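You operate a simulated robot arm through the tools that you are given. There is no shell and no other tool.

Carry out the task below with a simulated robot arm. There is one attempt and no reset: what you move stays moved.

TASK
Move the orange tube cap to the empty waste bottle, cap the full one and restart the pump.
Fine: the loose orange cap fits it; clear the alarm before you restart; run at 1.5 ml/min; leave the mix dial.

The check looks at the end state, three seconds after you hand in, the way a careful person would. Anything else that was tipped, shoved, dropped, spilled or broken makes it a failure. A push-on lid holds only when it is set on centred and level and pressed home; a screw cap is set on level and turned clockwise until tight.

THE ROBOT
A 6-joint arm with a two-finger gripper, fixed in place. Base frame: the origin is at the foot of the arm, x ahead of it, y to its left, z up. Readings come in m, degrees, newtons and seconds.
Its first joint turns from -166.0 to 166.0 degrees. Payload 2.45 kg.
The TCP is the grasp point between the finger pads, 0.02 m short of the fingertips. In the tool frame z runs along the fingers and y along their closing line. Largest opening 0.14 m; the body of the gripper starts 0.168 m behind the TCP.
Orientation is that of the tool frame in the base frame, as a unit quaternion [x, y, z, w]. With the fingers straight down and closing along the base's y, the tool's x points along the base's -x, its y along +y and its z along -z.

THE INTERFACE
- The arm moves only by the tool apply_moves. Its argument "deltas" is a list that holds one entry, the list of rows, each a list of 7 numbers: the shift along the base's x, y, z in m, then the turn, a rotation vector about the base's x, y, z in degrees, then the opening, from 0 (shut) to 1 (fully open). In form: [[[dx, dy, dz, ax, ay, az, jaw], ...]]. A call has 1 to 20 rows; each row is the pose to reach, as a shift and turn from the pose commanded when the call began. A row lasts 0.2 s, in which the tool goes at most 0.05 m and 8.6 degrees; a call with a longer step from one row to the next is refused whole, and so is a gripper value outside its range. Where a pose cannot be reached the arm comes as near as it can. A force on the tool above 40 N (or 10 N above the force at the start of the call, whichever is more), or a blocked arm, ends the call early, and 0.2 s more pass. The fingers move at their own pace (about 0.045 m/s each) and stop on an object; they squeeze with about 44 N. The grip force told is the motor's: it shows also when the fingers shut on nothing. Time passes only in rows, and 0.2 s behind the last, so rows that repeat a pose let the fingers close. It gives the time, the measured TCP pose, the force on the tool (base axes), the opening and the grip force at its end, in the units of the frame above (readings bear some noise), with the torque about the TCP (base axes, N m) and any sound that the robot's microphone picked up.
- Cameras (640 x 400 px; columns grow to the right, rows downward): "scene" is fixed at [0.3989, 0.6491, 1.582]; the picture's right is [-0.88, -0.47, 0.00], its down [-0.29, 0.54, -0.79] and it looks along [0.37, -0.70, -0.61] (base axes); focal length 351 px, centre (320, 200). "wrist" rides on the gripper at [0.078, 0.011, -0.209] in the tool frame; the picture's right is [-0.14, 0.99, 0.00], its down [-0.92, -0.13, -0.37] and it looks along [-0.36, -0.05, 0.93] (tool axes); focal length 280 px, centre (320, 200). There is no depth. A picture from a camera that has moved, and an enlarged one, comes with that camera's place and axes in the base frame and with its lens.
- grab_frame(camera): a new picture of that camera. The clock stands still meanwhile.
- enlarge(camera, box): a new picture of the part [left, top, right, bottom] of that camera's present view, enlarged. The clock stands still meanwhile.
- sign_off(): hands the job in; it is judged then, once.

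Nothing tells you positions but the pictures and the camera data. Unless the task says otherwise, let go and move clear before handing in.

The tools are called after ">>>" by a JSON object that holds its "name" and its "arguments". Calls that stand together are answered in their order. apply_moves: Moves the arm, as the interface text tells. Its arguments: {"type":"object","properties":{"deltas":{"type":"array","items":{"type":"array","items":{"type":"array","items":{"type":"number"}}}}},"required":["deltas"]} The other tools are called the same way: grab_frame (camera) takes a picture; enlarge (camera, box) takes an enlarged picture of a part of a camera's view; sign_off () hands the job in.

At the start:

```text
t: 0.0
ee_pos: [0.7544, 0.012, 1.1854]
tcp_rot: [0.0, 1.0, 0.0, 0.0]
ft_force: [0.1, -0.5, -0.5]
moment: [0.0, 0.01, 0.0]
width: 0.1401
gripper_force: 0.0
```

scene: 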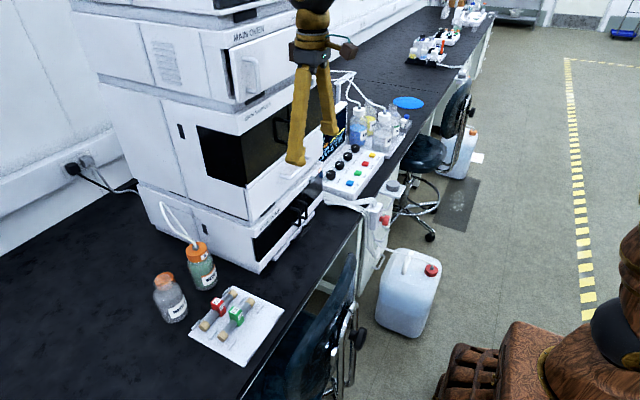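
wrist: 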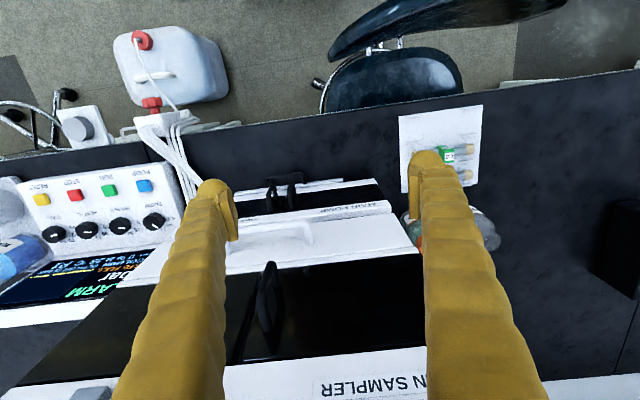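

I see a bench with an HPLC stack, two waste bottles (one with an orange tube cap), a white tray with small items, and a control panel with knobs and buttons. I'll look closer before moving.

>>> {"name": "enlarge", "arguments": {"camera": "scene", "box": [130, 190, 300, 370]}}

>>> {"name": "enlarge", "arguments": {"camera": "scene", "box": [300, 90, 430, 220]}}

>>> {"name": "enlarge", "arguments": {"camera": "wrist", "box": [0, 140, 200, 320]}}

>>> {"name": "enlarge", "arguments": {"camera": "wrist", "box": [380, 90, 520, 270]}}

```text
2.22 times, centred on (215, 280) of scene
camera zoom: at [0.3989, 0.6491, 1.582], right [-0.88, -0.47, 0.0], down [-0.29, 0.54, -0.79], along [0.37, -0.7, -0.61], focal length 781 px, centre (553, 22)
```

zoom: 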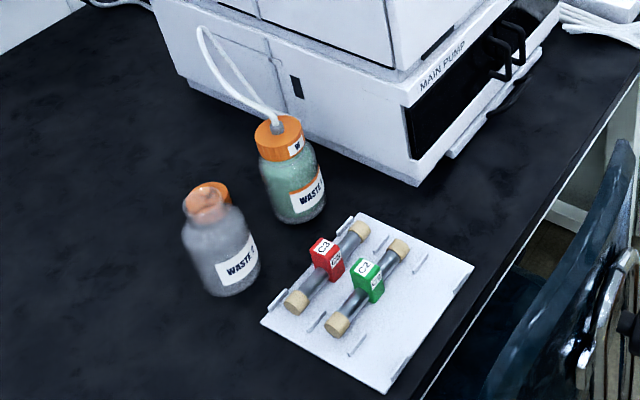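

```text
3.08 times, centred on (365, 155) of scene
camera zoom: at [0.3989, 0.6491, 1.582], right [-0.88, -0.47, 0.0], down [-0.29, 0.54, -0.79], along [0.37, -0.7, -0.61], focal length 1081 px, centre (182, 338)
```

zoom: 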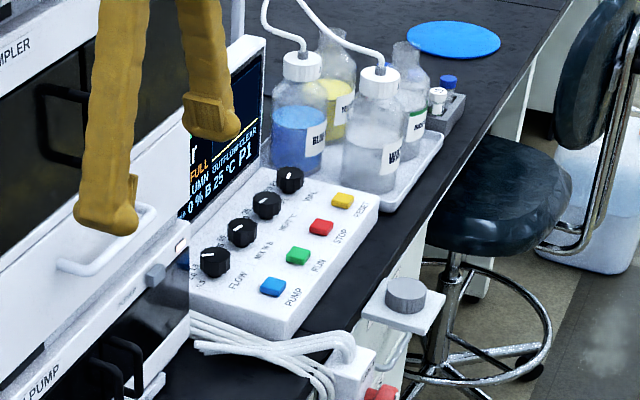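

```text
2.22 times, centred on (100, 230) of wrist
camera zoom: at [0.6752, 0.0239, 1.3945], right [0.14, 0.99, 0.0], down [0.92, -0.13, 0.37], along [0.36, -0.05, -0.93], focal length 623 px, centre (809, 133)
```

zoom: 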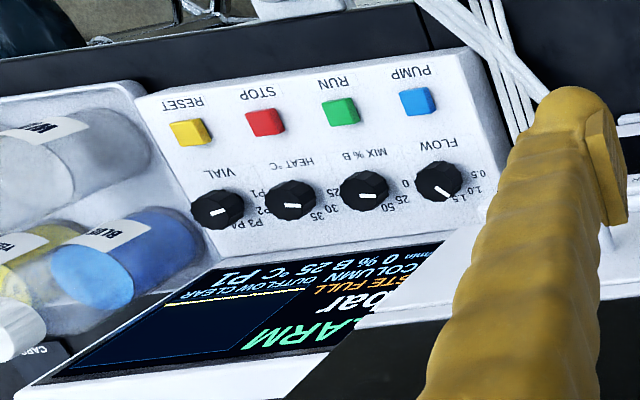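

```text
2.22 times, centred on (450, 180) of wrist
camera zoom: at [0.6752, 0.0239, 1.3945], right [0.14, 0.99, 0.0], down [0.92, -0.13, 0.37], along [0.36, -0.05, -0.93], focal length 623 px, centre (31, 244)
```

zoom: 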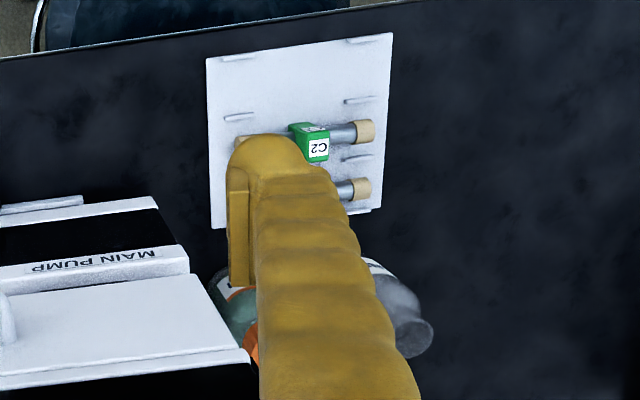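

The bench top comes out near z≈0.755, with the tray corner triangulated at (0.75, 0.19). The bottles are around x≈1.0, y≈0.22–0.35, left of the stack. I'll move the arm left, in front of the stack, for a better wrist view.

>>> {"name": "apply_moves", "arguments": {"deltas": [[[-0.02, 0.045, 0, 0, 0, 0, 1], [-0.04, 0.09, 0, 0, 0, 0, 1], [-0.06, 0.13, 0, 0, 0, 0, 1], [-0.08, 0.17, 0, 0, 0, 0, 1], [-0.08, 0.215, 0, 0, 0, 0, 1], [-0.08, 0.26, 0, 0, 0, 0, 1], [-0.08, 0.28, 0, 0, 0, 0, 1]]]}}

>>> {"name": "grab_frame", "arguments": {"camera": "wrist"}}

>>> {"name": "grab_frame", "arguments": {"camera": "scene"}}

```text
t: 1.6
ee_pos: [0.6774, 0.2969, 1.1881]
tcp_rot: [0.0, 1.0, 0.0, 0.001]
ft_force: [-1.1, -0.4, 0.2]
moment: [0.02, 0.01, 0.0]
width: 0.1397
gripper_force: 0.1
```

```text
taken
camera wrist: at [0.5984, 0.3071, 1.398], right [0.14, 0.99, 0.0], down [0.92, -0.13, 0.37], along [0.36, -0.05, -0.93], focal length 280 px, centre (320, 200)
```

wrist: 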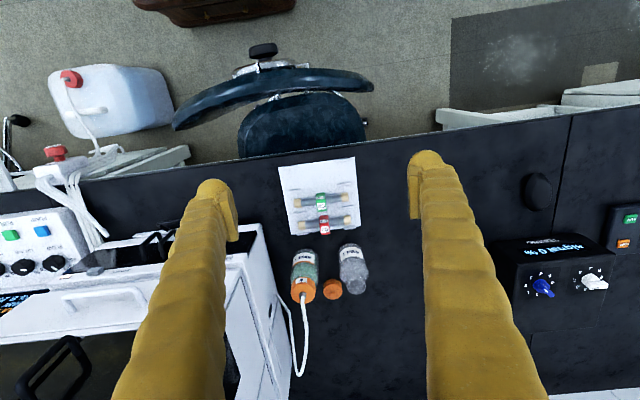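

```text
taken
```

scene: 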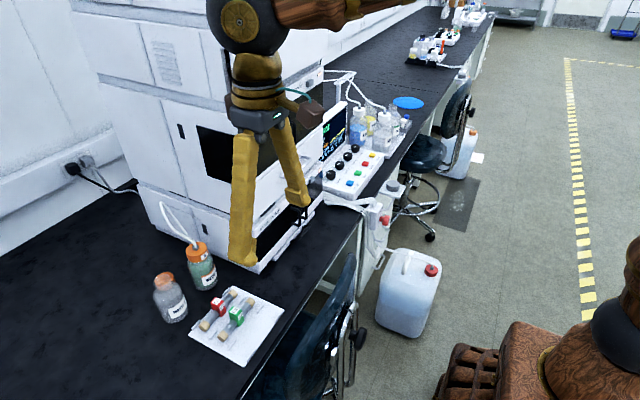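

>>> {"name": "enlarge", "arguments": {"camera": "wrist", "box": [260, 150, 400, 310]}}

>>> {"name": "enlarge", "arguments": {"camera": "wrist", "box": [0, 180, 120, 320]}}

>>> {"name": "enlarge", "arguments": {"camera": "wrist", "box": [480, 160, 640, 340]}}

>>> {"name": "enlarge", "arguments": {"camera": "scene", "box": [140, 200, 230, 330]}}

>>> {"name": "enlarge", "arguments": {"camera": "scene", "box": [310, 90, 400, 200]}}

```text
2.50 times, centred on (330, 230) of wrist
camera zoom: at [0.5984, 0.3071, 1.398], right [0.14, 0.99, 0.0], down [0.92, -0.13, 0.37], along [0.36, -0.05, -0.93], focal length 701 px, centre (295, 125)
```

zoom: 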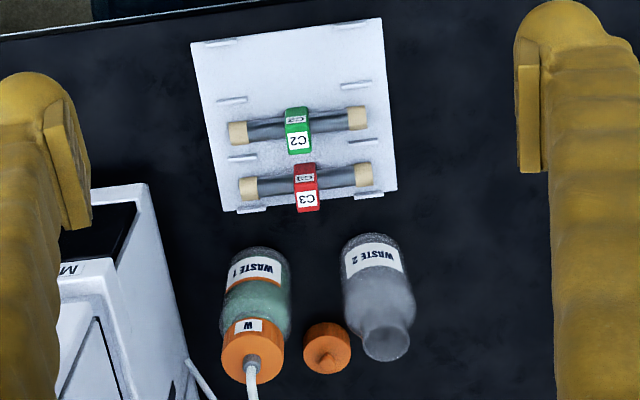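

```text
2.86 times, centred on (60, 250) of wrist
camera zoom: at [0.5984, 0.3071, 1.398], right [0.14, 0.99, 0.0], down [0.92, -0.13, 0.37], along [0.36, -0.05, -0.93], focal length 801 px, centre (1063, 57)
```

zoom: 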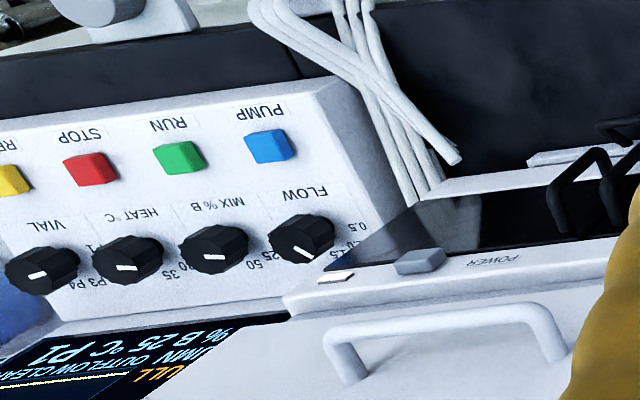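

```text
2.22 times, centred on (560, 250) of wrist
camera zoom: at [0.5984, 0.3071, 1.398], right [0.14, 0.99, 0.0], down [0.92, -0.13, 0.37], along [0.36, -0.05, -0.93], focal length 623 px, centre (-213, 89)
```

zoom: 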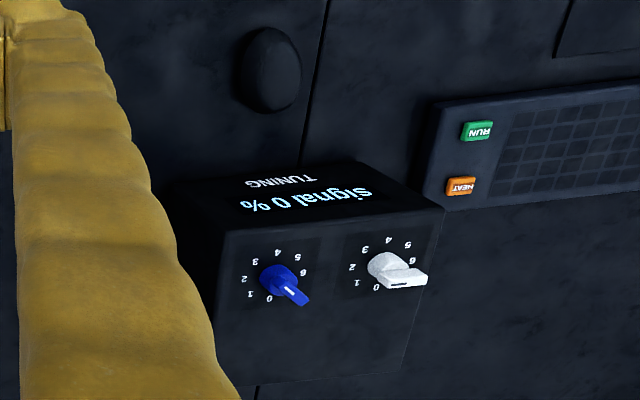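

```text
3.08 times, centred on (185, 265) of scene
camera zoom: at [0.3989, 0.6491, 1.582], right [-0.88, -0.47, 0.0], down [-0.29, 0.54, -0.79], along [0.37, -0.7, -0.61], focal length 1081 px, centre (735, 0)
```

zoom: 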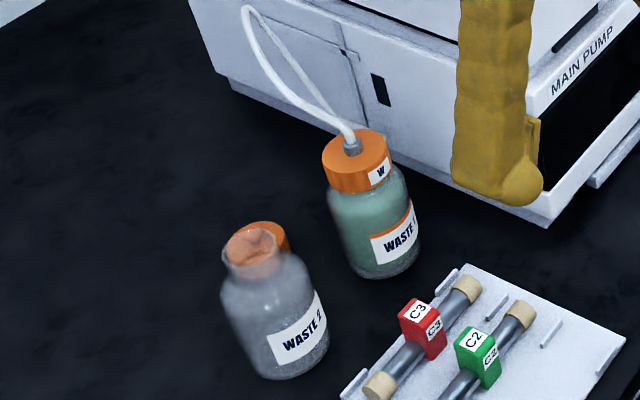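

```text
3.64 times, centred on (355, 145) of scene
camera zoom: at [0.3989, 0.6491, 1.582], right [-0.88, -0.47, 0.0], down [-0.29, 0.54, -0.79], along [0.37, -0.7, -0.61], focal length 1278 px, centre (193, 400)
```

zoom: 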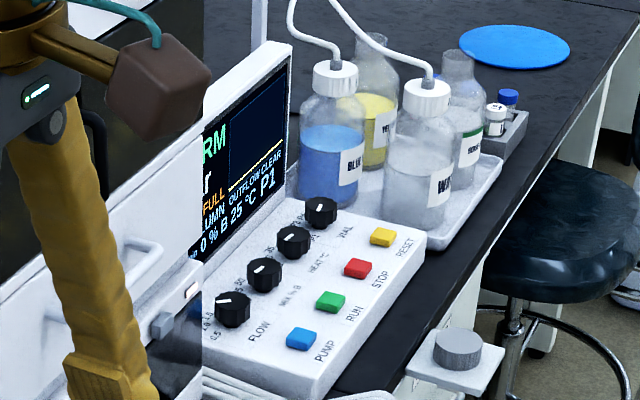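

The layout is now clear. WASTE 1 is full and carries the tube cap at about (1.01, 0.21), WASTE 2 is empty and open at about (1.01, 0.33), and the loose cap lies behind them at about (1.09, 0.27). I'll test the reach above them at a safe height and get a closer look.

>>> {"name": "apply_moves", "arguments": {"deltas": [[[0.045, 0, -0.0, 0, 0, 0, 1], [0.09, 0, -0.0, 0, 0, 0, 1], [0.135, 0, -0.01, 0, 0, 0, 1], [0.18, 0, -0.02, 0, 0, 0, 1], [0.22, 0, -0.03, 0, 0, 0, 1], [0.25, 0, -0.05, 0, 0, 0, 1], [0.25, 0, -0.05, 0, 0, 0, 1]]]}}

>>> {"name": "grab_frame", "arguments": {"camera": "wrist"}}

>>> {"name": "grab_frame", "arguments": {"camera": "scene"}}

```text
t: 3.2
ee_pos: [0.9252, 0.2903, 1.1344]
tcp_rot: [0.001, 1.0, 0.0, 0.0]
ft_force: [0.4, -0.1, 0.1]
moment: [-0.01, -0.01, 0.0]
width: 0.1399
gripper_force: 0.1
```

```text
taken
camera wrist: at [0.8455, 0.3033, 1.3434], right [0.14, 0.99, 0.0], down [0.92, -0.13, 0.37], along [0.37, -0.05, -0.93], focal length 280 px, centre (320, 200)
```

wrist: 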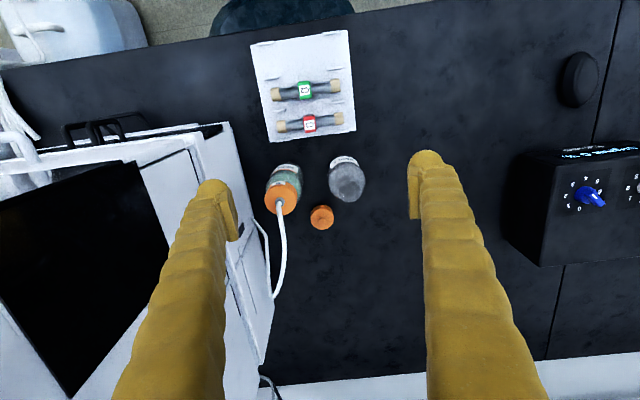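

```text
taken
```

scene: 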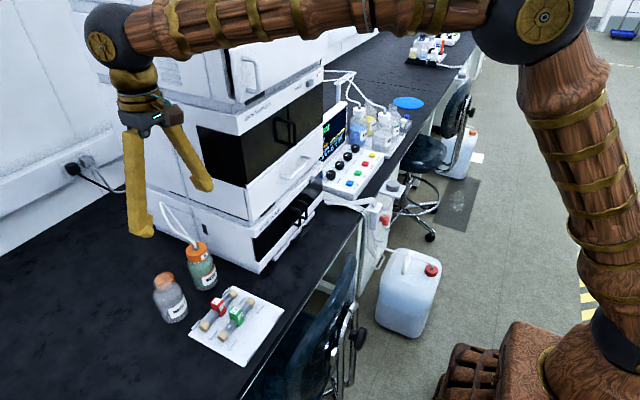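

The pose was reached without trouble. I'll extend further at this height to find the real limit and look straight down over the bottles.

>>> {"name": "apply_moves", "arguments": {"deltas": [[[0.04, 0.02, -0.01, 0, 0, 0, 1], [0.08, 0.02, -0.02, 0, 0, 0, 1], [0.12, 0.03, -0.03, 0, 0, 0, 1], [0.15, 0.03, -0.03, 0, 0, 0, 1], [0.15, 0.03, -0.03, 0, 0, 0, 1]]]}}

>>> {"name": "grab_frame", "arguments": {"camera": "wrist"}}

>>> {"name": "enlarge", "arguments": {"camera": "wrist", "box": [230, 80, 390, 220]}}

>>> {"name": "grab_frame", "arguments": {"camera": "scene"}}

```text
t: 4.4
ee_pos: [1.0716, 0.319, 1.1062]
tcp_rot: [0.0, 1.0, 0.0, 0.001]
ft_force: [0.4, 0.2, -0.3]
moment: [0.0, 0.01, 0.0]
width: 0.1399
gripper_force: 0.0
```

```text
taken
camera wrist: at [0.9933, 0.3317, 1.3143], right [0.14, 0.99, 0.0], down [0.92, -0.13, 0.37], along [0.36, -0.05, -0.93], focal length 280 px, centre (320, 200)
```

wrist: 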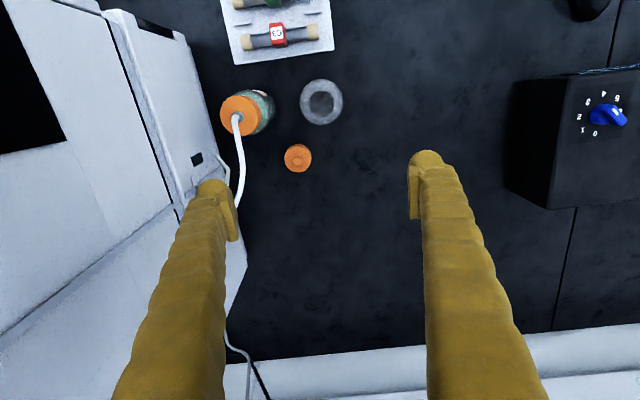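

```text
2.86 times, centred on (310, 150) of wrist
camera zoom: at [0.9933, 0.3317, 1.3143], right [0.14, 0.99, 0.0], down [0.92, -0.13, 0.37], along [0.36, -0.05, -0.93], focal length 801 px, centre (349, 343)
```

zoom: 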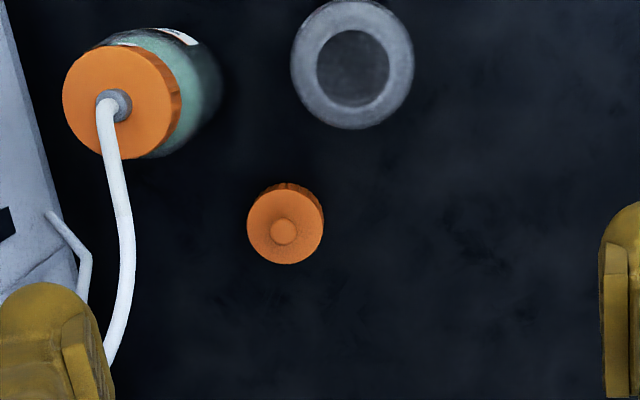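

```text
taken
```

scene: 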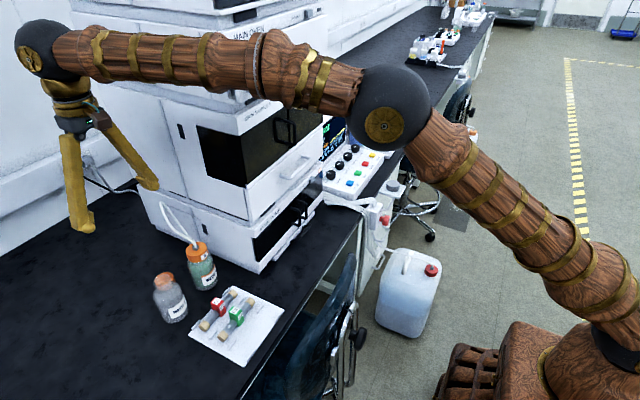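

The arm reaches all of it with the tool straight down. I'll zoom in on the caps to see whether they screw on or push on.

>>> {"name": "enlarge", "arguments": {"camera": "scene", "box": [178, 228, 226, 258]}}

>>> {"name": "enlarge", "arguments": {"camera": "scene", "box": [145, 262, 193, 292]}}

>>> {"name": "enlarge", "arguments": {"camera": "wrist", "box": [280, 138, 328, 178]}}

>>> {"name": "enlarge", "arguments": {"camera": "scene", "box": [318, 95, 352, 165]}}

>>> {"name": "enlarge", "arguments": {"camera": "scene", "box": [130, 180, 230, 260]}}

```text
13.33 times, centred on (202, 243) of scene
camera zoom: at [0.3989, 0.6491, 1.582], right [-0.88, -0.47, 0.0], down [-0.29, 0.54, -0.79], along [0.37, -0.7, -0.61], focal length 4684 px, centre (1893, -373)
```

zoom: 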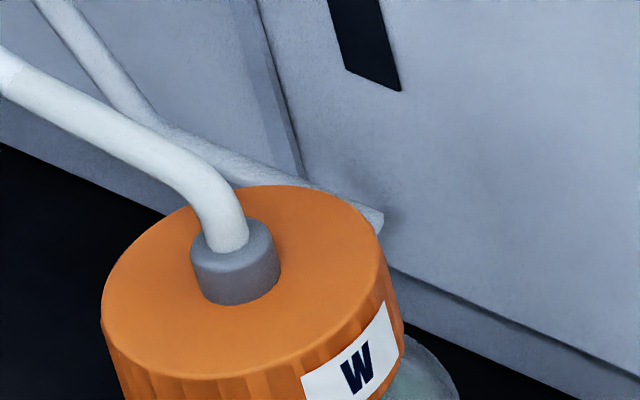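

```text
13.33 times, centred on (169, 277) of scene
camera zoom: at [0.3989, 0.6491, 1.582], right [-0.88, -0.47, 0.0], down [-0.29, 0.54, -0.79], along [0.37, -0.7, -0.61], focal length 4684 px, centre (2333, -827)
```

zoom: 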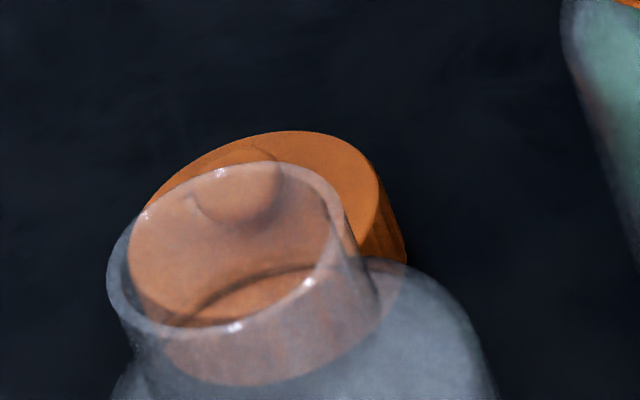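

```text
10.00 times, centred on (304, 158) of wrist
camera zoom: at [0.9933, 0.3317, 1.3143], right [0.14, 0.99, 0.0], down [0.92, -0.13, 0.37], along [0.36, -0.05, -0.93], focal length 2804 px, centre (480, 620)
```

zoom: 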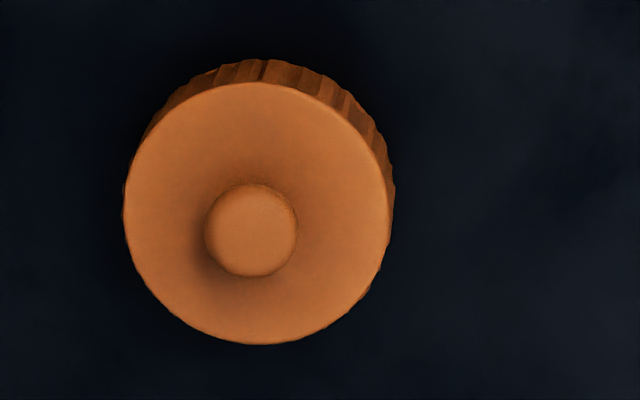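

```text
5.71 times, centred on (335, 130) of scene
camera zoom: at [0.3989, 0.6491, 1.582], right [-0.88, -0.47, 0.0], down [-0.29, 0.54, -0.79], along [0.37, -0.7, -0.61], focal length 2008 px, centre (234, 600)
```

zoom: 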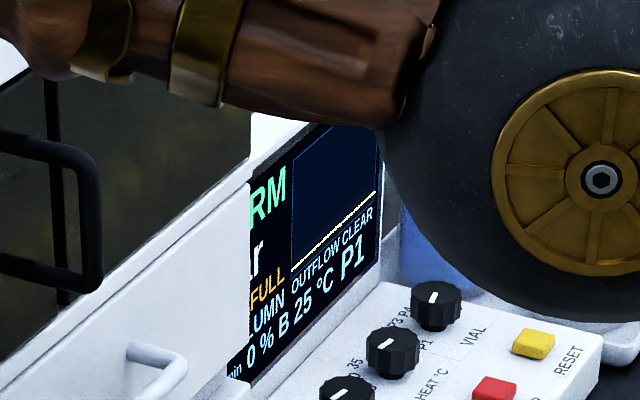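

```text
5.00 times, centred on (180, 220) of scene
camera zoom: at [0.3989, 0.6491, 1.582], right [-0.88, -0.47, 0.0], down [-0.29, 0.54, -0.79], along [0.37, -0.7, -0.61], focal length 1757 px, centre (1020, 100)
```

zoom: 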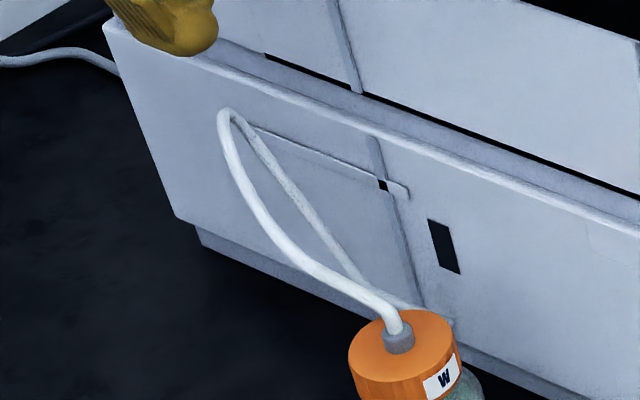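

Both caps are ridged on the side. The tube leaves the tube cap upward and toward +x, with its apex near (1.10, 0.21, 1.03). I'll go above the tube cap with the fingers closing along y, so the tube exits between them, and check the alignment.

>>> {"name": "apply_moves", "arguments": {"deltas": [[[-0.02, -0.03, 0.01, 0, 0, 0, 0.65], [-0.04, -0.065, 0.01, 0, 0, 0, 0.65], [-0.062, -0.1, 0.01, 0, 0, 0, 0.65], [-0.0625, -0.107, 0.01, 0, 0, 0, 0.65], [-0.0625, -0.107, -0.01, 0, 0, 0, 0.65]]]}}

>>> {"name": "grab_frame", "arguments": {"camera": "wrist"}}

>>> {"name": "enlarge", "arguments": {"camera": "scene", "box": [90, 60, 290, 280]}}

```text
t: 5.6
ee_pos: [1.0116, 0.213, 1.0946]
tcp_rot: [0.0, 1.0, 0.0, 0.0]
ft_force: [0.2, -0.1, 0.2]
moment: [-0.01, 0.01, -0.04]
width: 0.0912
gripper_force: 0.0
```

```text
taken
camera wrist: at [0.9329, 0.2257, 1.3042], right [0.14, 0.99, 0.0], down [0.92, -0.13, 0.37], along [0.36, -0.05, -0.93], focal length 280 px, centre (320, 200)
```

wrist: 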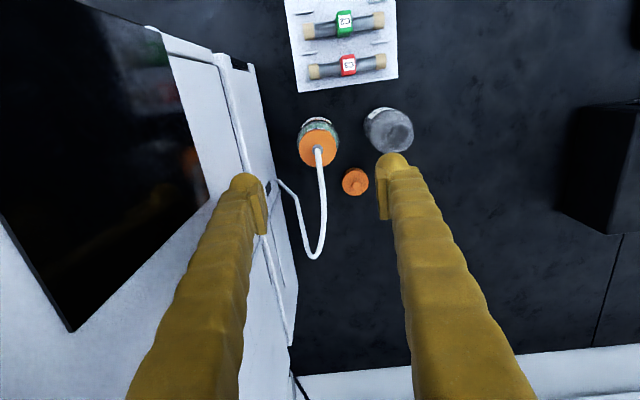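

```text
1.82 times, centred on (190, 170) of scene
camera zoom: at [0.3989, 0.6491, 1.582], right [-0.88, -0.47, 0.0], down [-0.29, 0.54, -0.79], along [0.37, -0.7, -0.61], focal length 639 px, centre (556, 254)
```

zoom: 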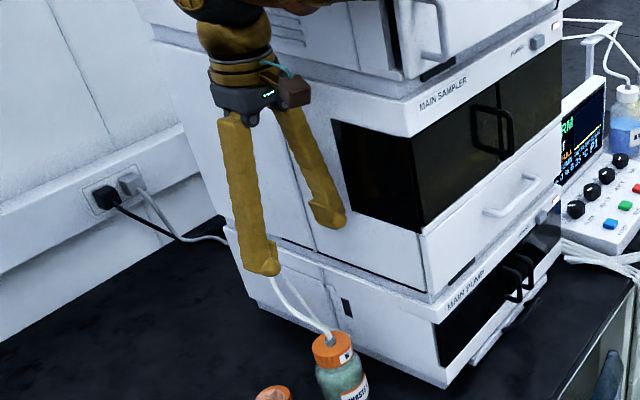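

The cap sits almost directly under the TCP. I'll descend partway and recheck.

>>> {"name": "apply_moves", "arguments": {"deltas": [[[0.002, -0.002, -0.03, 0, 0, 0, 0.65], [0.002, -0.003, -0.06, 0, 0, 0, 0.65], [0.002, -0.003, -0.09, 0, 0, 0, 0.65], [0.002, -0.003, -0.12, 0, 0, 0, 0.65], [0.002, -0.003, -0.14, 0, 0, 0, 0.65]]]}}

>>> {"name": "grab_frame", "arguments": {"camera": "wrist"}}

>>> {"name": "enlarge", "arguments": {"camera": "scene", "box": [120, 120, 280, 300]}}

```text
t: 6.8
ee_pos: [1.0152, 0.2125, 0.9532]
tcp_rot: [0.0, 1.0, 0.0, 0.0]
ft_force: [0.0, 0.6, 0.3]
moment: [-0.01, 0.0, -0.03]
width: 0.0911
gripper_force: 0.1
```

```text
taken
camera wrist: at [0.9355, 0.2243, 1.1619], right [0.14, 0.99, 0.0], down [0.92, -0.13, 0.37], along [0.37, -0.05, -0.93], focal length 280 px, centre (320, 200)
```

wrist: 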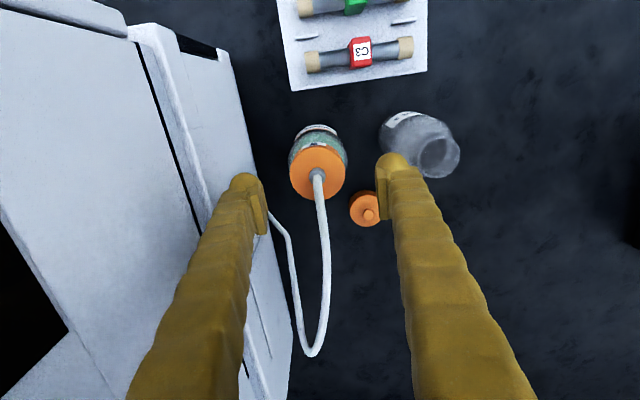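

```text
2.22 times, centred on (200, 210) of scene
camera zoom: at [0.3989, 0.6491, 1.582], right [-0.88, -0.47, 0.0], down [-0.29, 0.54, -0.79], along [0.37, -0.7, -0.61], focal length 781 px, centre (587, 178)
```

zoom: 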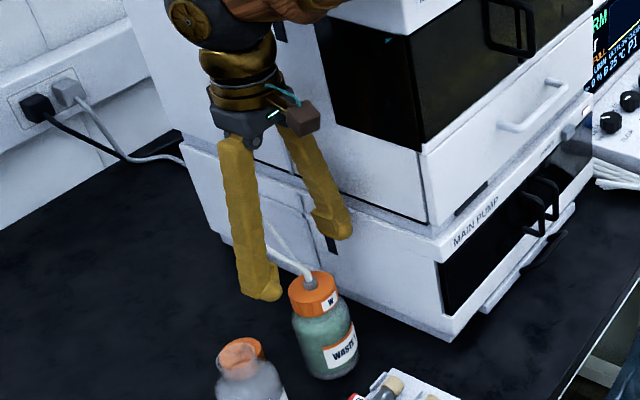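

The cap is centred to within about 3 mm. I'll shift 3 mm toward −y, go down to grip height, and then close.

>>> {"name": "apply_moves", "arguments": {"deltas": [[[0, -0.003, -0.03, 0, 0, 0, 0.65], [0, -0.003, -0.055, 0, 0, 0, 0.65], [0, -0.003, -0.07, 0, 0, 0, 0.65], [0, -0.003, -0.07, 0, 0, 0, 0.65]]]}}

>>> {"name": "grab_frame", "arguments": {"camera": "wrist"}}

>>> {"name": "enlarge", "arguments": {"camera": "scene", "box": [150, 180, 250, 300]}}

```text
t: 7.8
ee_pos: [1.0146, 0.2106, 0.8821]
tcp_rot: [0.0, 1.0, -0.001, 0.0]
ft_force: [0.4, 0.1, -0.1]
moment: [-0.03, -0.02, 0.0]
width: 0.0911
gripper_force: 0.0
```

```text
taken
camera wrist: at [0.9352, 0.2222, 1.0918], right [0.14, 0.99, 0.0], down [0.92, -0.13, 0.37], along [0.36, -0.05, -0.93], focal length 280 px, centre (320, 200)
```

wrist: 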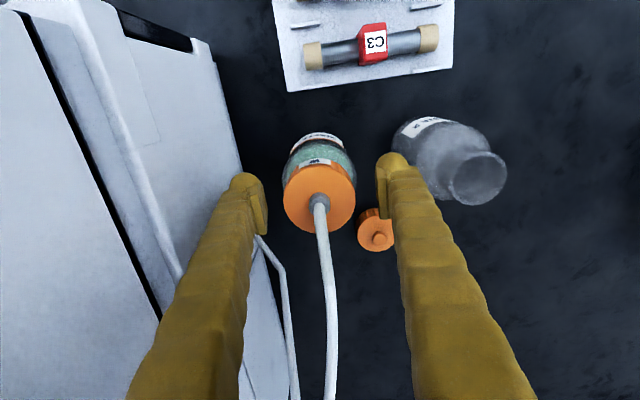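

```text
3.33 times, centred on (200, 240) of scene
camera zoom: at [0.3989, 0.6491, 1.582], right [-0.88, -0.47, 0.0], down [-0.29, 0.54, -0.79], along [0.37, -0.7, -0.61], focal length 1171 px, centre (720, 67)
```

zoom: 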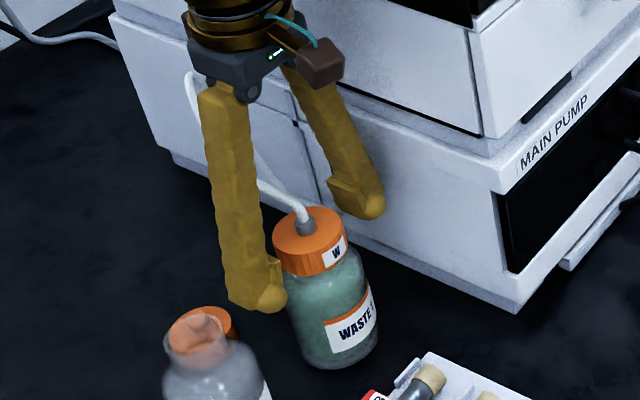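

The cap is centred between the fingers with the tips level with its bottom edge. Now I'll close on it.

>>> {"name": "apply_moves", "arguments": {"deltas": [[[-0.002, 0, 0, 0, 0, 0, 0.65], [-0.002, 0, 0, 0, 0, 0, 0.36], [-0.002, 0, 0, 0, 0, 0, 0.36], [-0.002, 0, 0, 0, 0, 0, 0.36], [-0.002, 0, 0, 0, 0, 0, 0.36]]]}}

>>> {"name": "grab_frame", "arguments": {"camera": "wrist"}}

```text
t: 9.0
ee_pos: [1.0117, 0.2096, 0.8841]
tcp_rot: [0.0, 1.0, 0.0, 0.0]
ft_force: [0.5, 0.1, 1.0]
moment: [-0.04, -0.01, 0.02]
width: 0.0541
gripper_force: 39.1
```

```text
taken
camera wrist: at [0.933, 0.2218, 1.0926], right [0.14, 0.99, 0.0], down [0.92, -0.13, 0.37], along [0.36, -0.05, -0.93], focal length 280 px, centre (320, 200)
```

wrist: 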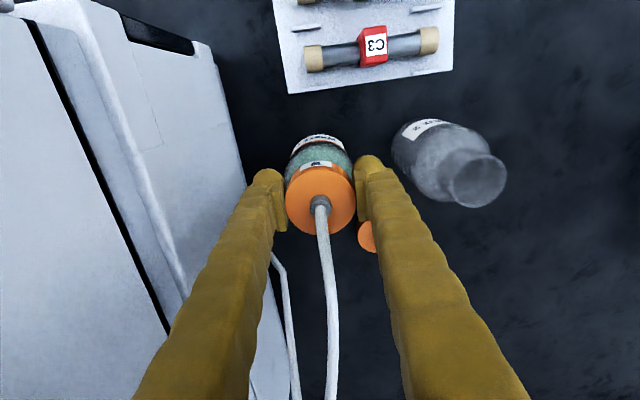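

It gripped at 54 mm. I'll do a gentle 3 mm lift to feel whether the cap pulls off or is threaded.

>>> {"name": "apply_moves", "arguments": {"deltas": [[[0, 0, 0.0015, 0, 0, 0, 0.36], [0, 0, 0.003, 0, 0, 0, 0.36], [0, 0, 0.003, 0, 0, 0, 0.36]]]}}

>>> {"name": "enlarge", "arguments": {"camera": "scene", "box": [165, 210, 235, 300]}}

```text
t: 9.8
ee_pos: [1.0126, 0.2083, 0.8871]
tcp_rot: [0.0, 1.0, 0.0, 0.0]
ft_force: [0.2, 0.0, 0.3]
moment: [-0.01, -0.01, 0.02]
width: 0.0539
gripper_force: 44.3
```

```text
4.44 times, centred on (200, 255) of scene
camera zoom: at [0.3989, 0.6491, 1.582], right [-0.88, -0.47, 0.0], down [-0.29, 0.54, -0.79], along [0.37, -0.7, -0.61], focal length 1562 px, centre (853, -44)
```

zoom: 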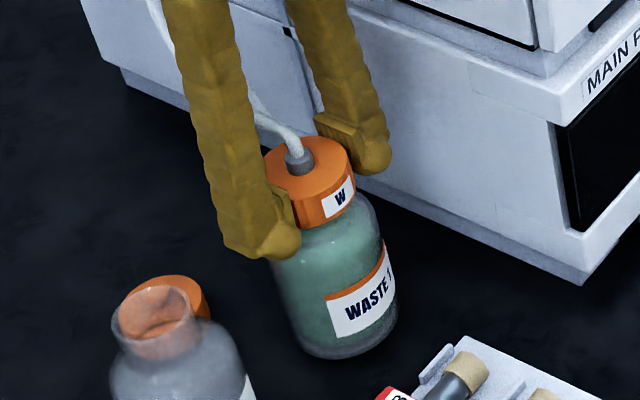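

There was almost no resistance. I'll lift a little more and compare cap and bottle.

>>> {"name": "apply_moves", "arguments": {"deltas": [[[0, 0, 0.004, 0, 0, 0, 0.36], [0, 0, 0.007, 0, 0, 0, 0.36], [0, 0, 0.007, 0, 0, 0, 0.36]]]}}

>>> {"name": "enlarge", "arguments": {"camera": "scene", "box": [165, 210, 235, 300]}}

```text
t: 10.6
ee_pos: [1.0118, 0.2099, 0.8953]
tcp_rot: [0.0, 1.0, 0.0, 0.0]
ft_force: [-0.5, -0.6, -1.6]
moment: [-0.01, 0.0, 0.0]
width: 0.0538
gripper_force: 44.5
```

```text
4.44 times, centred on (200, 255) of scene
camera zoom: at [0.3989, 0.6491, 1.582], right [-0.88, -0.47, 0.0], down [-0.29, 0.54, -0.79], along [0.37, -0.7, -0.61], focal length 1562 px, centre (853, -44)
```

zoom: 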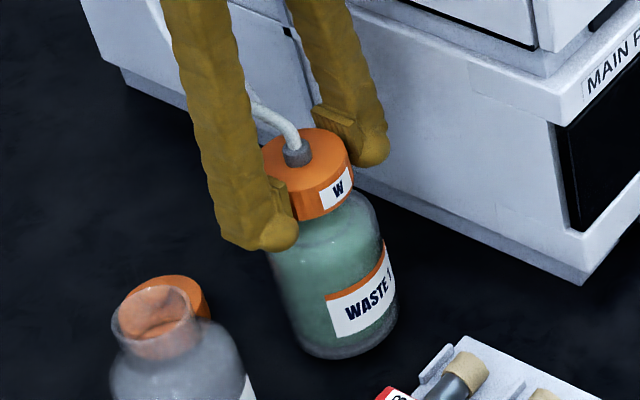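

The cap lifts off cleanly and the bottle stays put, so it is a push-on cap. Its seated TCP height was z≈0.884. I'll raise it and carry it across to over WASTE 2.

>>> {"name": "apply_moves", "arguments": {"deltas": [[[0, 0, 0.015, 0, 0, 0, 0.36], [0, 0, 0.03, 0, 0, 0, 0.36], [0, 0, 0.045, 0, 0, 0, 0.36], [0, 0, 0.065, 0, 0, 0, 0.36], [0, 0, 0.065, 0, 0, 0, 0.36]]]}}

>>> {"name": "apply_moves", "arguments": {"deltas": [[[0, 0.02, 0, 0, 0, 0, 0.36], [0, 0.045, 0, 0, 0, 0, 0.36], [0, 0.07, 0, 0, 0, 0, 0.36], [0, 0.095, 0, 0, 0, 0, 0.36], [0, 0.115, 0, 0, 0, 0, 0.36], [0, 0.122, 0, 0, 0, 0, 0.36], [0, 0.122, 0, 0, 0, 0, 0.36]]]}}

>>> {"name": "grab_frame", "arguments": {"camera": "wrist"}}

>>> {"name": "grab_frame", "arguments": {"camera": "scene"}}

>>> {"name": "enlarge", "arguments": {"camera": "scene", "box": [130, 190, 240, 330]}}

```text
t: 11.8
ee_pos: [1.0142, 0.2108, 0.9592]
tcp_rot: [0.0, 1.0, 0.0, 0.0]
ft_force: [0.5, 0.2, -1.0]
moment: [-0.04, 0.0, 0.0]
width: 0.0539
gripper_force: 44.2
```

```text
t: 13.4
ee_pos: [1.0126, 0.3305, 0.9585]
tcp_rot: [0.0, 1.0, 0.0, 0.0]
ft_force: [0.3, 0.0, -0.3]
moment: [0.0, -0.02, -0.02]
width: 0.0538
gripper_force: 43.8
```

```text
taken
camera wrist: at [0.9335, 0.3424, 1.1681], right [0.14, 0.99, 0.0], down [0.92, -0.13, 0.37], along [0.36, -0.05, -0.93], focal length 280 px, centre (320, 200)
```

wrist: 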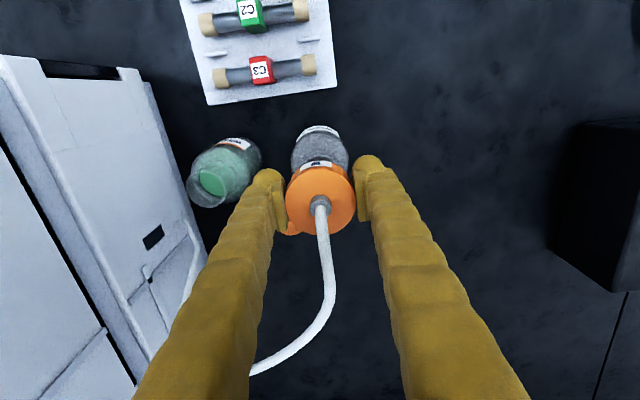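

```text
taken
```

scene: 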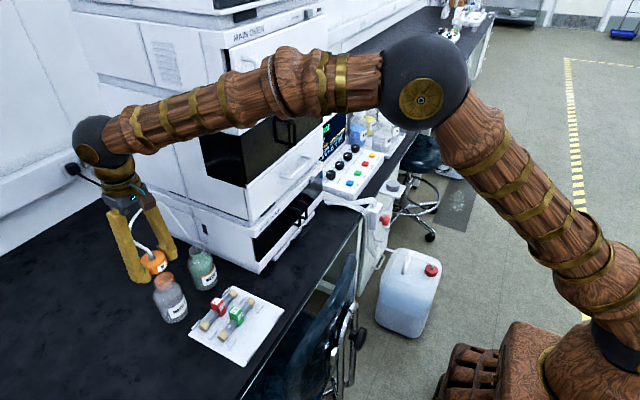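

```text
2.86 times, centred on (185, 260) of scene
camera zoom: at [0.3989, 0.6491, 1.582], right [-0.88, -0.47, 0.0], down [-0.29, 0.54, -0.79], along [0.37, -0.7, -0.61], focal length 1004 px, centre (706, 29)
```

zoom: 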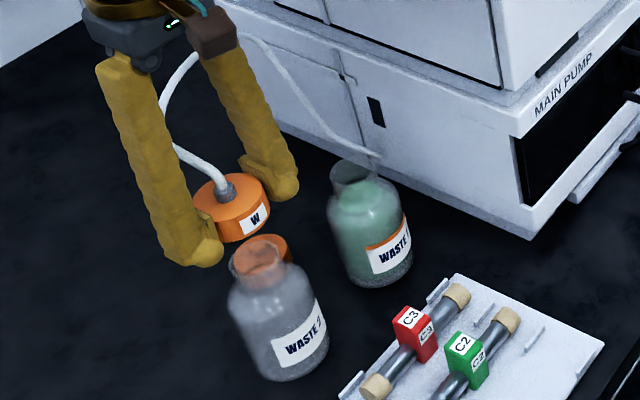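

Bottle 1 is open and WASTE 2 stands right by the held cap. I'll measure the offset between the two mouths precisely from zoomed pictures, so the cap can be moved by exactly that vector.

>>> {"name": "enlarge", "arguments": {"camera": "scene", "box": [150, 235, 214, 275]}}

>>> {"name": "enlarge", "arguments": {"camera": "scene", "box": [145, 265, 209, 325]}}

>>> {"name": "enlarge", "arguments": {"camera": "scene", "box": [175, 240, 225, 300]}}

```text
10.00 times, centred on (182, 255) of scene
camera zoom: at [0.3989, 0.6491, 1.582], right [-0.88, -0.47, 0.0], down [-0.29, 0.54, -0.79], along [0.37, -0.7, -0.61], focal length 3513 px, centre (1700, -350)
```

zoom: 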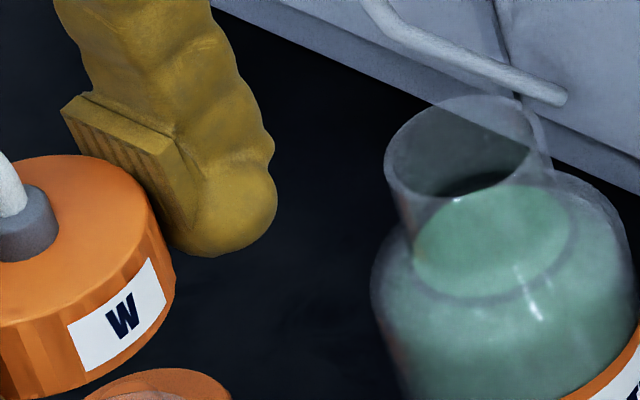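

```text
6.67 times, centred on (177, 295) of scene
camera zoom: at [0.3989, 0.6491, 1.582], right [-0.88, -0.47, 0.0], down [-0.29, 0.54, -0.79], along [0.37, -0.7, -0.61], focal length 2342 px, centre (1273, -433)
```

zoom: 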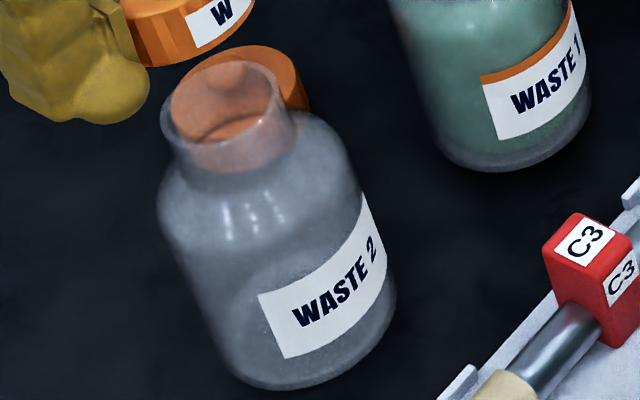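

```text
6.67 times, centred on (200, 270) of scene
camera zoom: at [0.3989, 0.6491, 1.582], right [-0.88, -0.47, 0.0], down [-0.29, 0.54, -0.79], along [0.37, -0.7, -0.61], focal length 2342 px, centre (1120, -267)
```

zoom: 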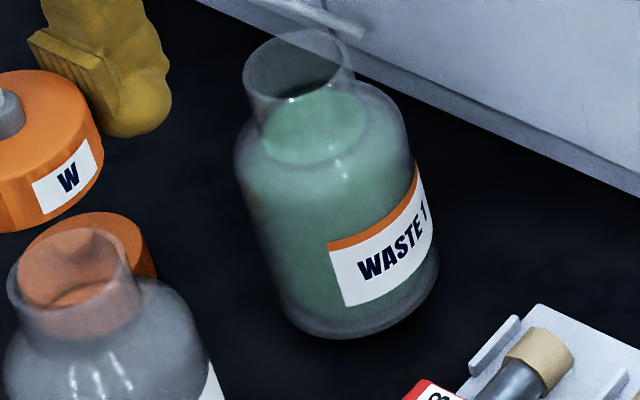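

The measured offset between the mouths is about (0, 0.122), which matches where the cap is held now. I'll lower it to just above the rim and check concentricity from both views.

>>> {"name": "apply_moves", "arguments": {"deltas": [[[0, 0, -0.015, 0, 0, 0, 0.36], [0, 0, -0.028, 0, 0, 0, 0.36], [0, 0, -0.036, 0, 0, 0, 0.36], [0, 0, -0.036, 0, 0, 0, 0.36]]]}}

>>> {"name": "enlarge", "arguments": {"camera": "scene", "box": [130, 240, 210, 330]}}

>>> {"name": "enlarge", "arguments": {"camera": "wrist", "box": [240, 100, 400, 240]}}

```text
t: 14.4
ee_pos: [1.0125, 0.3311, 0.923]
tcp_rot: [0.0, 1.0, -0.001, 0.0]
ft_force: [-0.2, 0.2, -0.4]
moment: [-0.01, 0.0, 0.01]
width: 0.054
gripper_force: 43.9
```

```text
4.44 times, centred on (170, 285) of scene
camera zoom: at [0.3989, 0.6491, 1.582], right [-0.88, -0.47, 0.0], down [-0.29, 0.54, -0.79], along [0.37, -0.7, -0.61], focal length 1562 px, centre (987, -178)
```

zoom: 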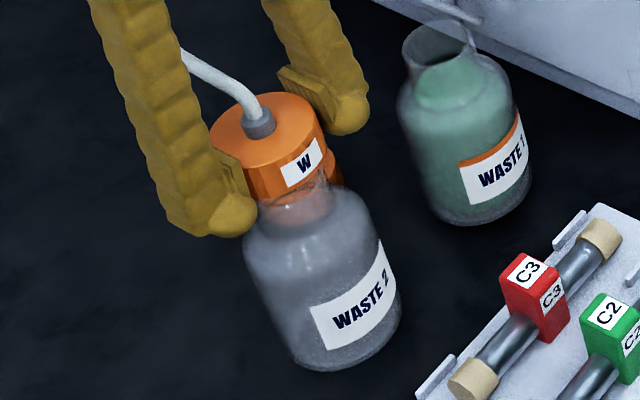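

```text
2.86 times, centred on (320, 170) of wrist
camera zoom: at [0.9333, 0.3424, 1.1323], right [0.14, 0.99, 0.0], down [0.92, -0.13, 0.37], along [0.37, -0.05, -0.93], focal length 801 px, centre (320, 286)
```

zoom: 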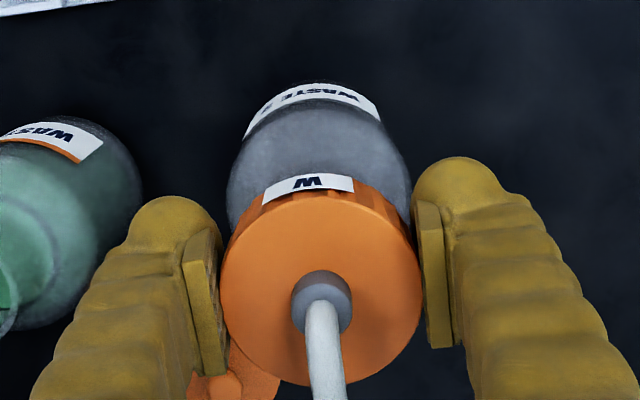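

Nearly concentric. The rim seems to be about 2–3 mm further in x, so I'll zoom more tightly to confirm.

>>> {"name": "enlarge", "arguments": {"camera": "scene", "box": [140, 255, 188, 295]}}

```text
10.00 times, centred on (164, 275) of scene
camera zoom: at [0.3989, 0.6491, 1.582], right [-0.88, -0.47, 0.0], down [-0.29, 0.54, -0.79], along [0.37, -0.7, -0.61], focal length 3513 px, centre (1880, -550)
```

zoom: 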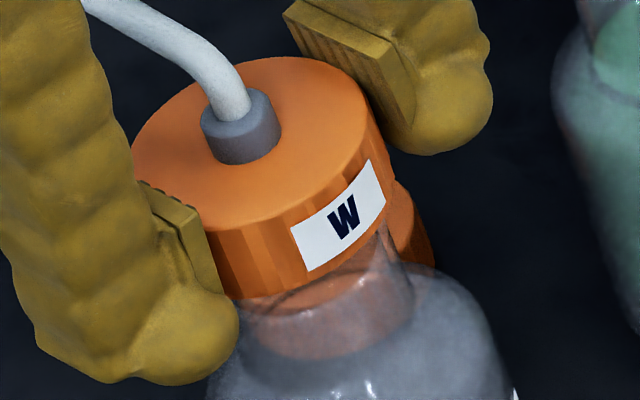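

The cap and neck axes agree to about 1 mm. I'll apply a small correction and lower slowly onto the neck while watching the force.

>>> {"name": "apply_moves", "arguments": {"deltas": [[[0.0015, -0.0005, -0.006, 0, 0, 0, 0.36], [0.0015, -0.0005, -0.012, 0, 0, 0, 0.36], [0.0015, -0.0005, -0.018, 0, 0, 0, 0.36], [0.0015, -0.0005, -0.022, 0, 0, 0, 0.36]]]}}

>>> {"name": "enlarge", "arguments": {"camera": "scene", "box": [130, 240, 210, 330]}}

```text
t: 15.4
ee_pos: [1.0133, 0.3309, 0.8997]
tcp_rot: [0.001, 1.0, 0.0, -0.001]
ft_force: [-0.1, -0.1, -0.5]
moment: [-0.02, -0.01, -0.01]
width: 0.0537
gripper_force: 44.3
```

```text
4.44 times, centred on (170, 285) of scene
camera zoom: at [0.3989, 0.6491, 1.582], right [-0.88, -0.47, 0.0], down [-0.29, 0.54, -0.79], along [0.37, -0.7, -0.61], focal length 1562 px, centre (987, -178)
```

zoom: 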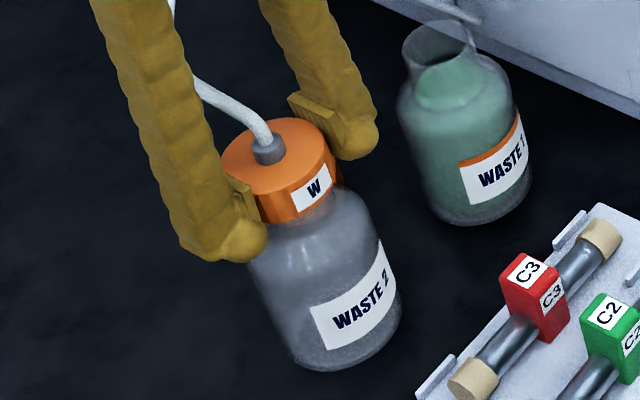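

It's sliding over the neck with no contact force. I'll continue down in small steps to seat it.

>>> {"name": "apply_moves", "arguments": {"deltas": [[[0, 0, -0.004, 0, 0, 0, 0.36], [0, 0, -0.008, 0, 0, 0, 0.36], [0, 0, -0.011, 0, 0, 0, 0.36], [0, 0, -0.014, 0, 0, 0, 0.36]]]}}

>>> {"name": "apply_moves", "arguments": {"deltas": [[[0, 0, -0.001, 0, 0, 0, 0.36], [0, 0, -0.002, 0, 0, 0, 0.36], [0, 0, -0.003, 0, 0, 0, 0.36], [0, 0, -0.004, 0, 0, 0, 0.36]]]}}

>>> {"name": "enlarge", "arguments": {"camera": "scene", "box": [130, 240, 210, 330]}}

```text
t: 16.4
ee_pos: [1.0129, 0.3302, 0.8883]
tcp_rot: [0.0, 1.0, 0.0, -0.001]
ft_force: [-1.1, 0.8, 0.0]
moment: [0.03, -0.01, -0.02]
width: 0.0542
gripper_force: 43.9
```

```text
t: 17.4
ee_pos: [1.0143, 0.3313, 0.8845]
tcp_rot: [0.0, 1.0, 0.001, 0.0]
ft_force: [0.1, 0.3, -1.3]
moment: [-0.02, -0.01, -0.01]
width: 0.054
gripper_force: 44.3
```

```text
4.44 times, centred on (170, 285) of scene
camera zoom: at [0.3989, 0.6491, 1.582], right [-0.88, -0.47, 0.0], down [-0.29, 0.54, -0.79], along [0.37, -0.7, -0.61], focal length 1562 px, centre (987, -178)
```

zoom: 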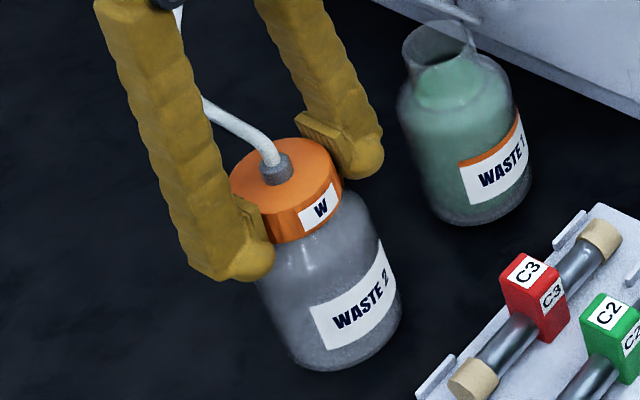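

The TCP is at 0.8845 and there is still no reaction. I'll keep pressing down in millimetre steps until I feel firm contact.

>>> {"name": "apply_moves", "arguments": {"deltas": [[[0, 0, -0.001, 0, 0, 0, 0.36], [0, 0, -0.002, 0, 0, 0, 0.36], [0, 0, -0.003, 0, 0, 0, 0.36], [0, 0, -0.003, 0, 0, 0, 0.36]]]}}

```text
t: 18.4
ee_pos: [1.0143, 0.3301, 0.8836]
tcp_rot: [0.001, 1.0, 0.0, 0.001]
ft_force: [-1.9, 2.8, 39.1]
moment: [-0.07, -0.02, 0.0]
width: 0.0542
gripper_force: 44.0
```

Firm contact came at z=0.8836 with 39 N, the same seated height as on bottle 1, so it is pressed home. I'll relax the pressure, open, and rise clear of the tube.

>>> {"name": "apply_moves", "arguments": {"deltas": [[[0, 0, 0.0025, 0, 0, 0, 0.36], [0, 0, 0.0025, 0, 0, 0, 0.6], [0, 0, 0.0025, 0, 0, 0, 0.6], [0, 0, 0.0025, 0, 0, 0, 0.6]]]}}

>>> {"name": "grab_frame", "arguments": {"camera": "wrist"}}

>>> {"name": "enlarge", "arguments": {"camera": "scene", "box": [130, 200, 230, 330]}}

```text
t: 19.4
ee_pos: [1.0128, 0.3298, 0.8837]
tcp_rot: [0.0, 1.0, 0.0, 0.0]
ft_force: [0.6, 0.0, 0.0]
moment: [0.02, 0.0, 0.0]
width: 0.0843
gripper_force: 0.1
```

```text
taken
camera wrist: at [0.934, 0.3423, 1.0919], right [0.14, 0.99, 0.0], down [0.92, -0.13, 0.37], along [0.36, -0.05, -0.93], focal length 280 px, centre (320, 200)
```

wrist: 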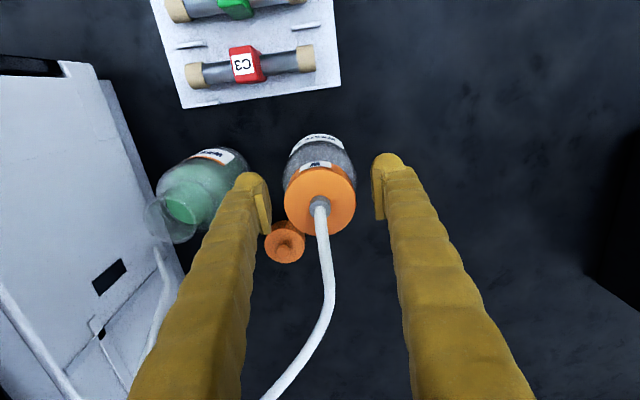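

```text
3.08 times, centred on (180, 265) of scene
camera zoom: at [0.3989, 0.6491, 1.582], right [-0.88, -0.47, 0.0], down [-0.29, 0.54, -0.79], along [0.37, -0.7, -0.61], focal length 1081 px, centre (751, 0)
```

zoom: 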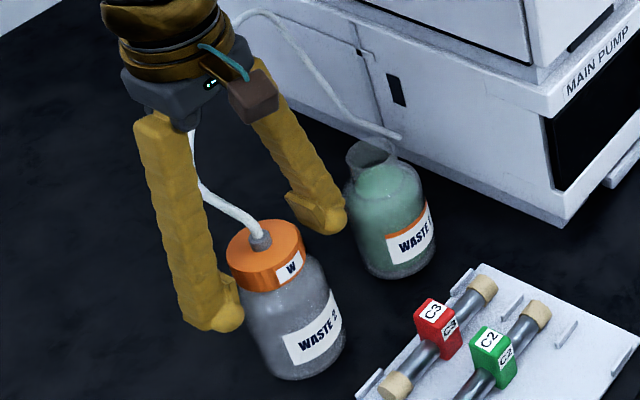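

The tube cap sits level on WASTE 2. Now I'll rise and back off to see where the tube lies relative to the loose cap.

>>> {"name": "apply_moves", "arguments": {"deltas": [[[0, 0, 0.03, 0, 0, 0, 0.6], [0, 0, 0.07, 0, 0, 0, 0.6], [0, 0, 0.11, 0, 0, 0, 0.6], [0, 0, 0.15, 0, 0, 0, 0.6], [-0.03, 0, 0.19, 0, 0, 0, 0.6], [-0.06, 0, 0.22, 0, 0, 0, 0.6], [-0.06, 0, 0.22, 0, 0, 0, 0.6]]]}}

>>> {"name": "grab_frame", "arguments": {"camera": "wrist"}}

>>> {"name": "enlarge", "arguments": {"camera": "scene", "box": [100, 160, 240, 330]}}

```text
t: 21.0
ee_pos: [0.952, 0.3338, 1.0993]
tcp_rot: [0.0, 1.0, 0.0, 0.0]
ft_force: [0.0, 1.5, 0.3]
moment: [0.01, -0.01, -0.01]
width: 0.0839
gripper_force: 0.0
```

```text
taken
camera wrist: at [0.8725, 0.3448, 1.3091], right [0.14, 0.99, 0.0], down [0.92, -0.13, 0.37], along [0.36, -0.05, -0.93], focal length 280 px, centre (320, 200)
```

wrist: 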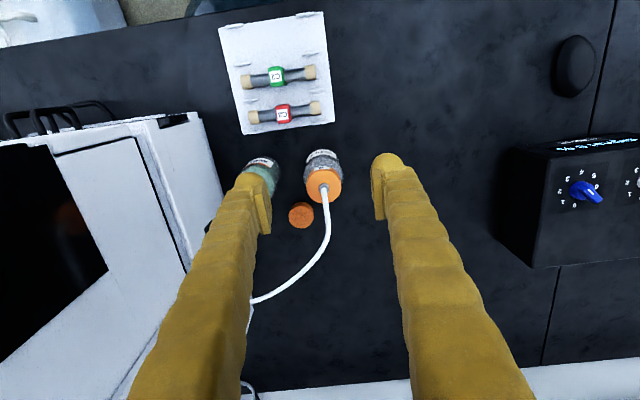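

```text
2.35 times, centred on (170, 245) of scene
camera zoom: at [0.3989, 0.6491, 1.582], right [-0.88, -0.47, 0.0], down [-0.29, 0.54, -0.79], along [0.37, -0.7, -0.61], focal length 827 px, centre (673, 94)
```

zoom: 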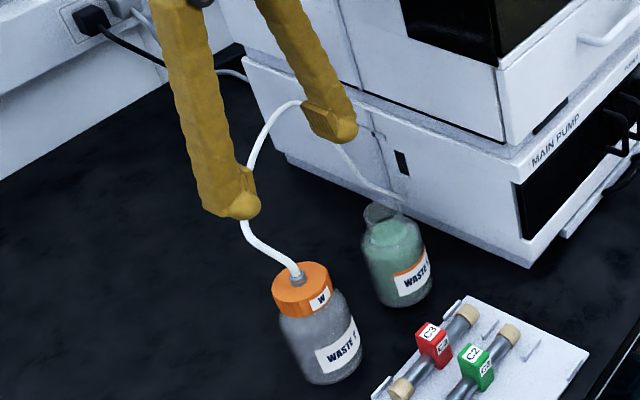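

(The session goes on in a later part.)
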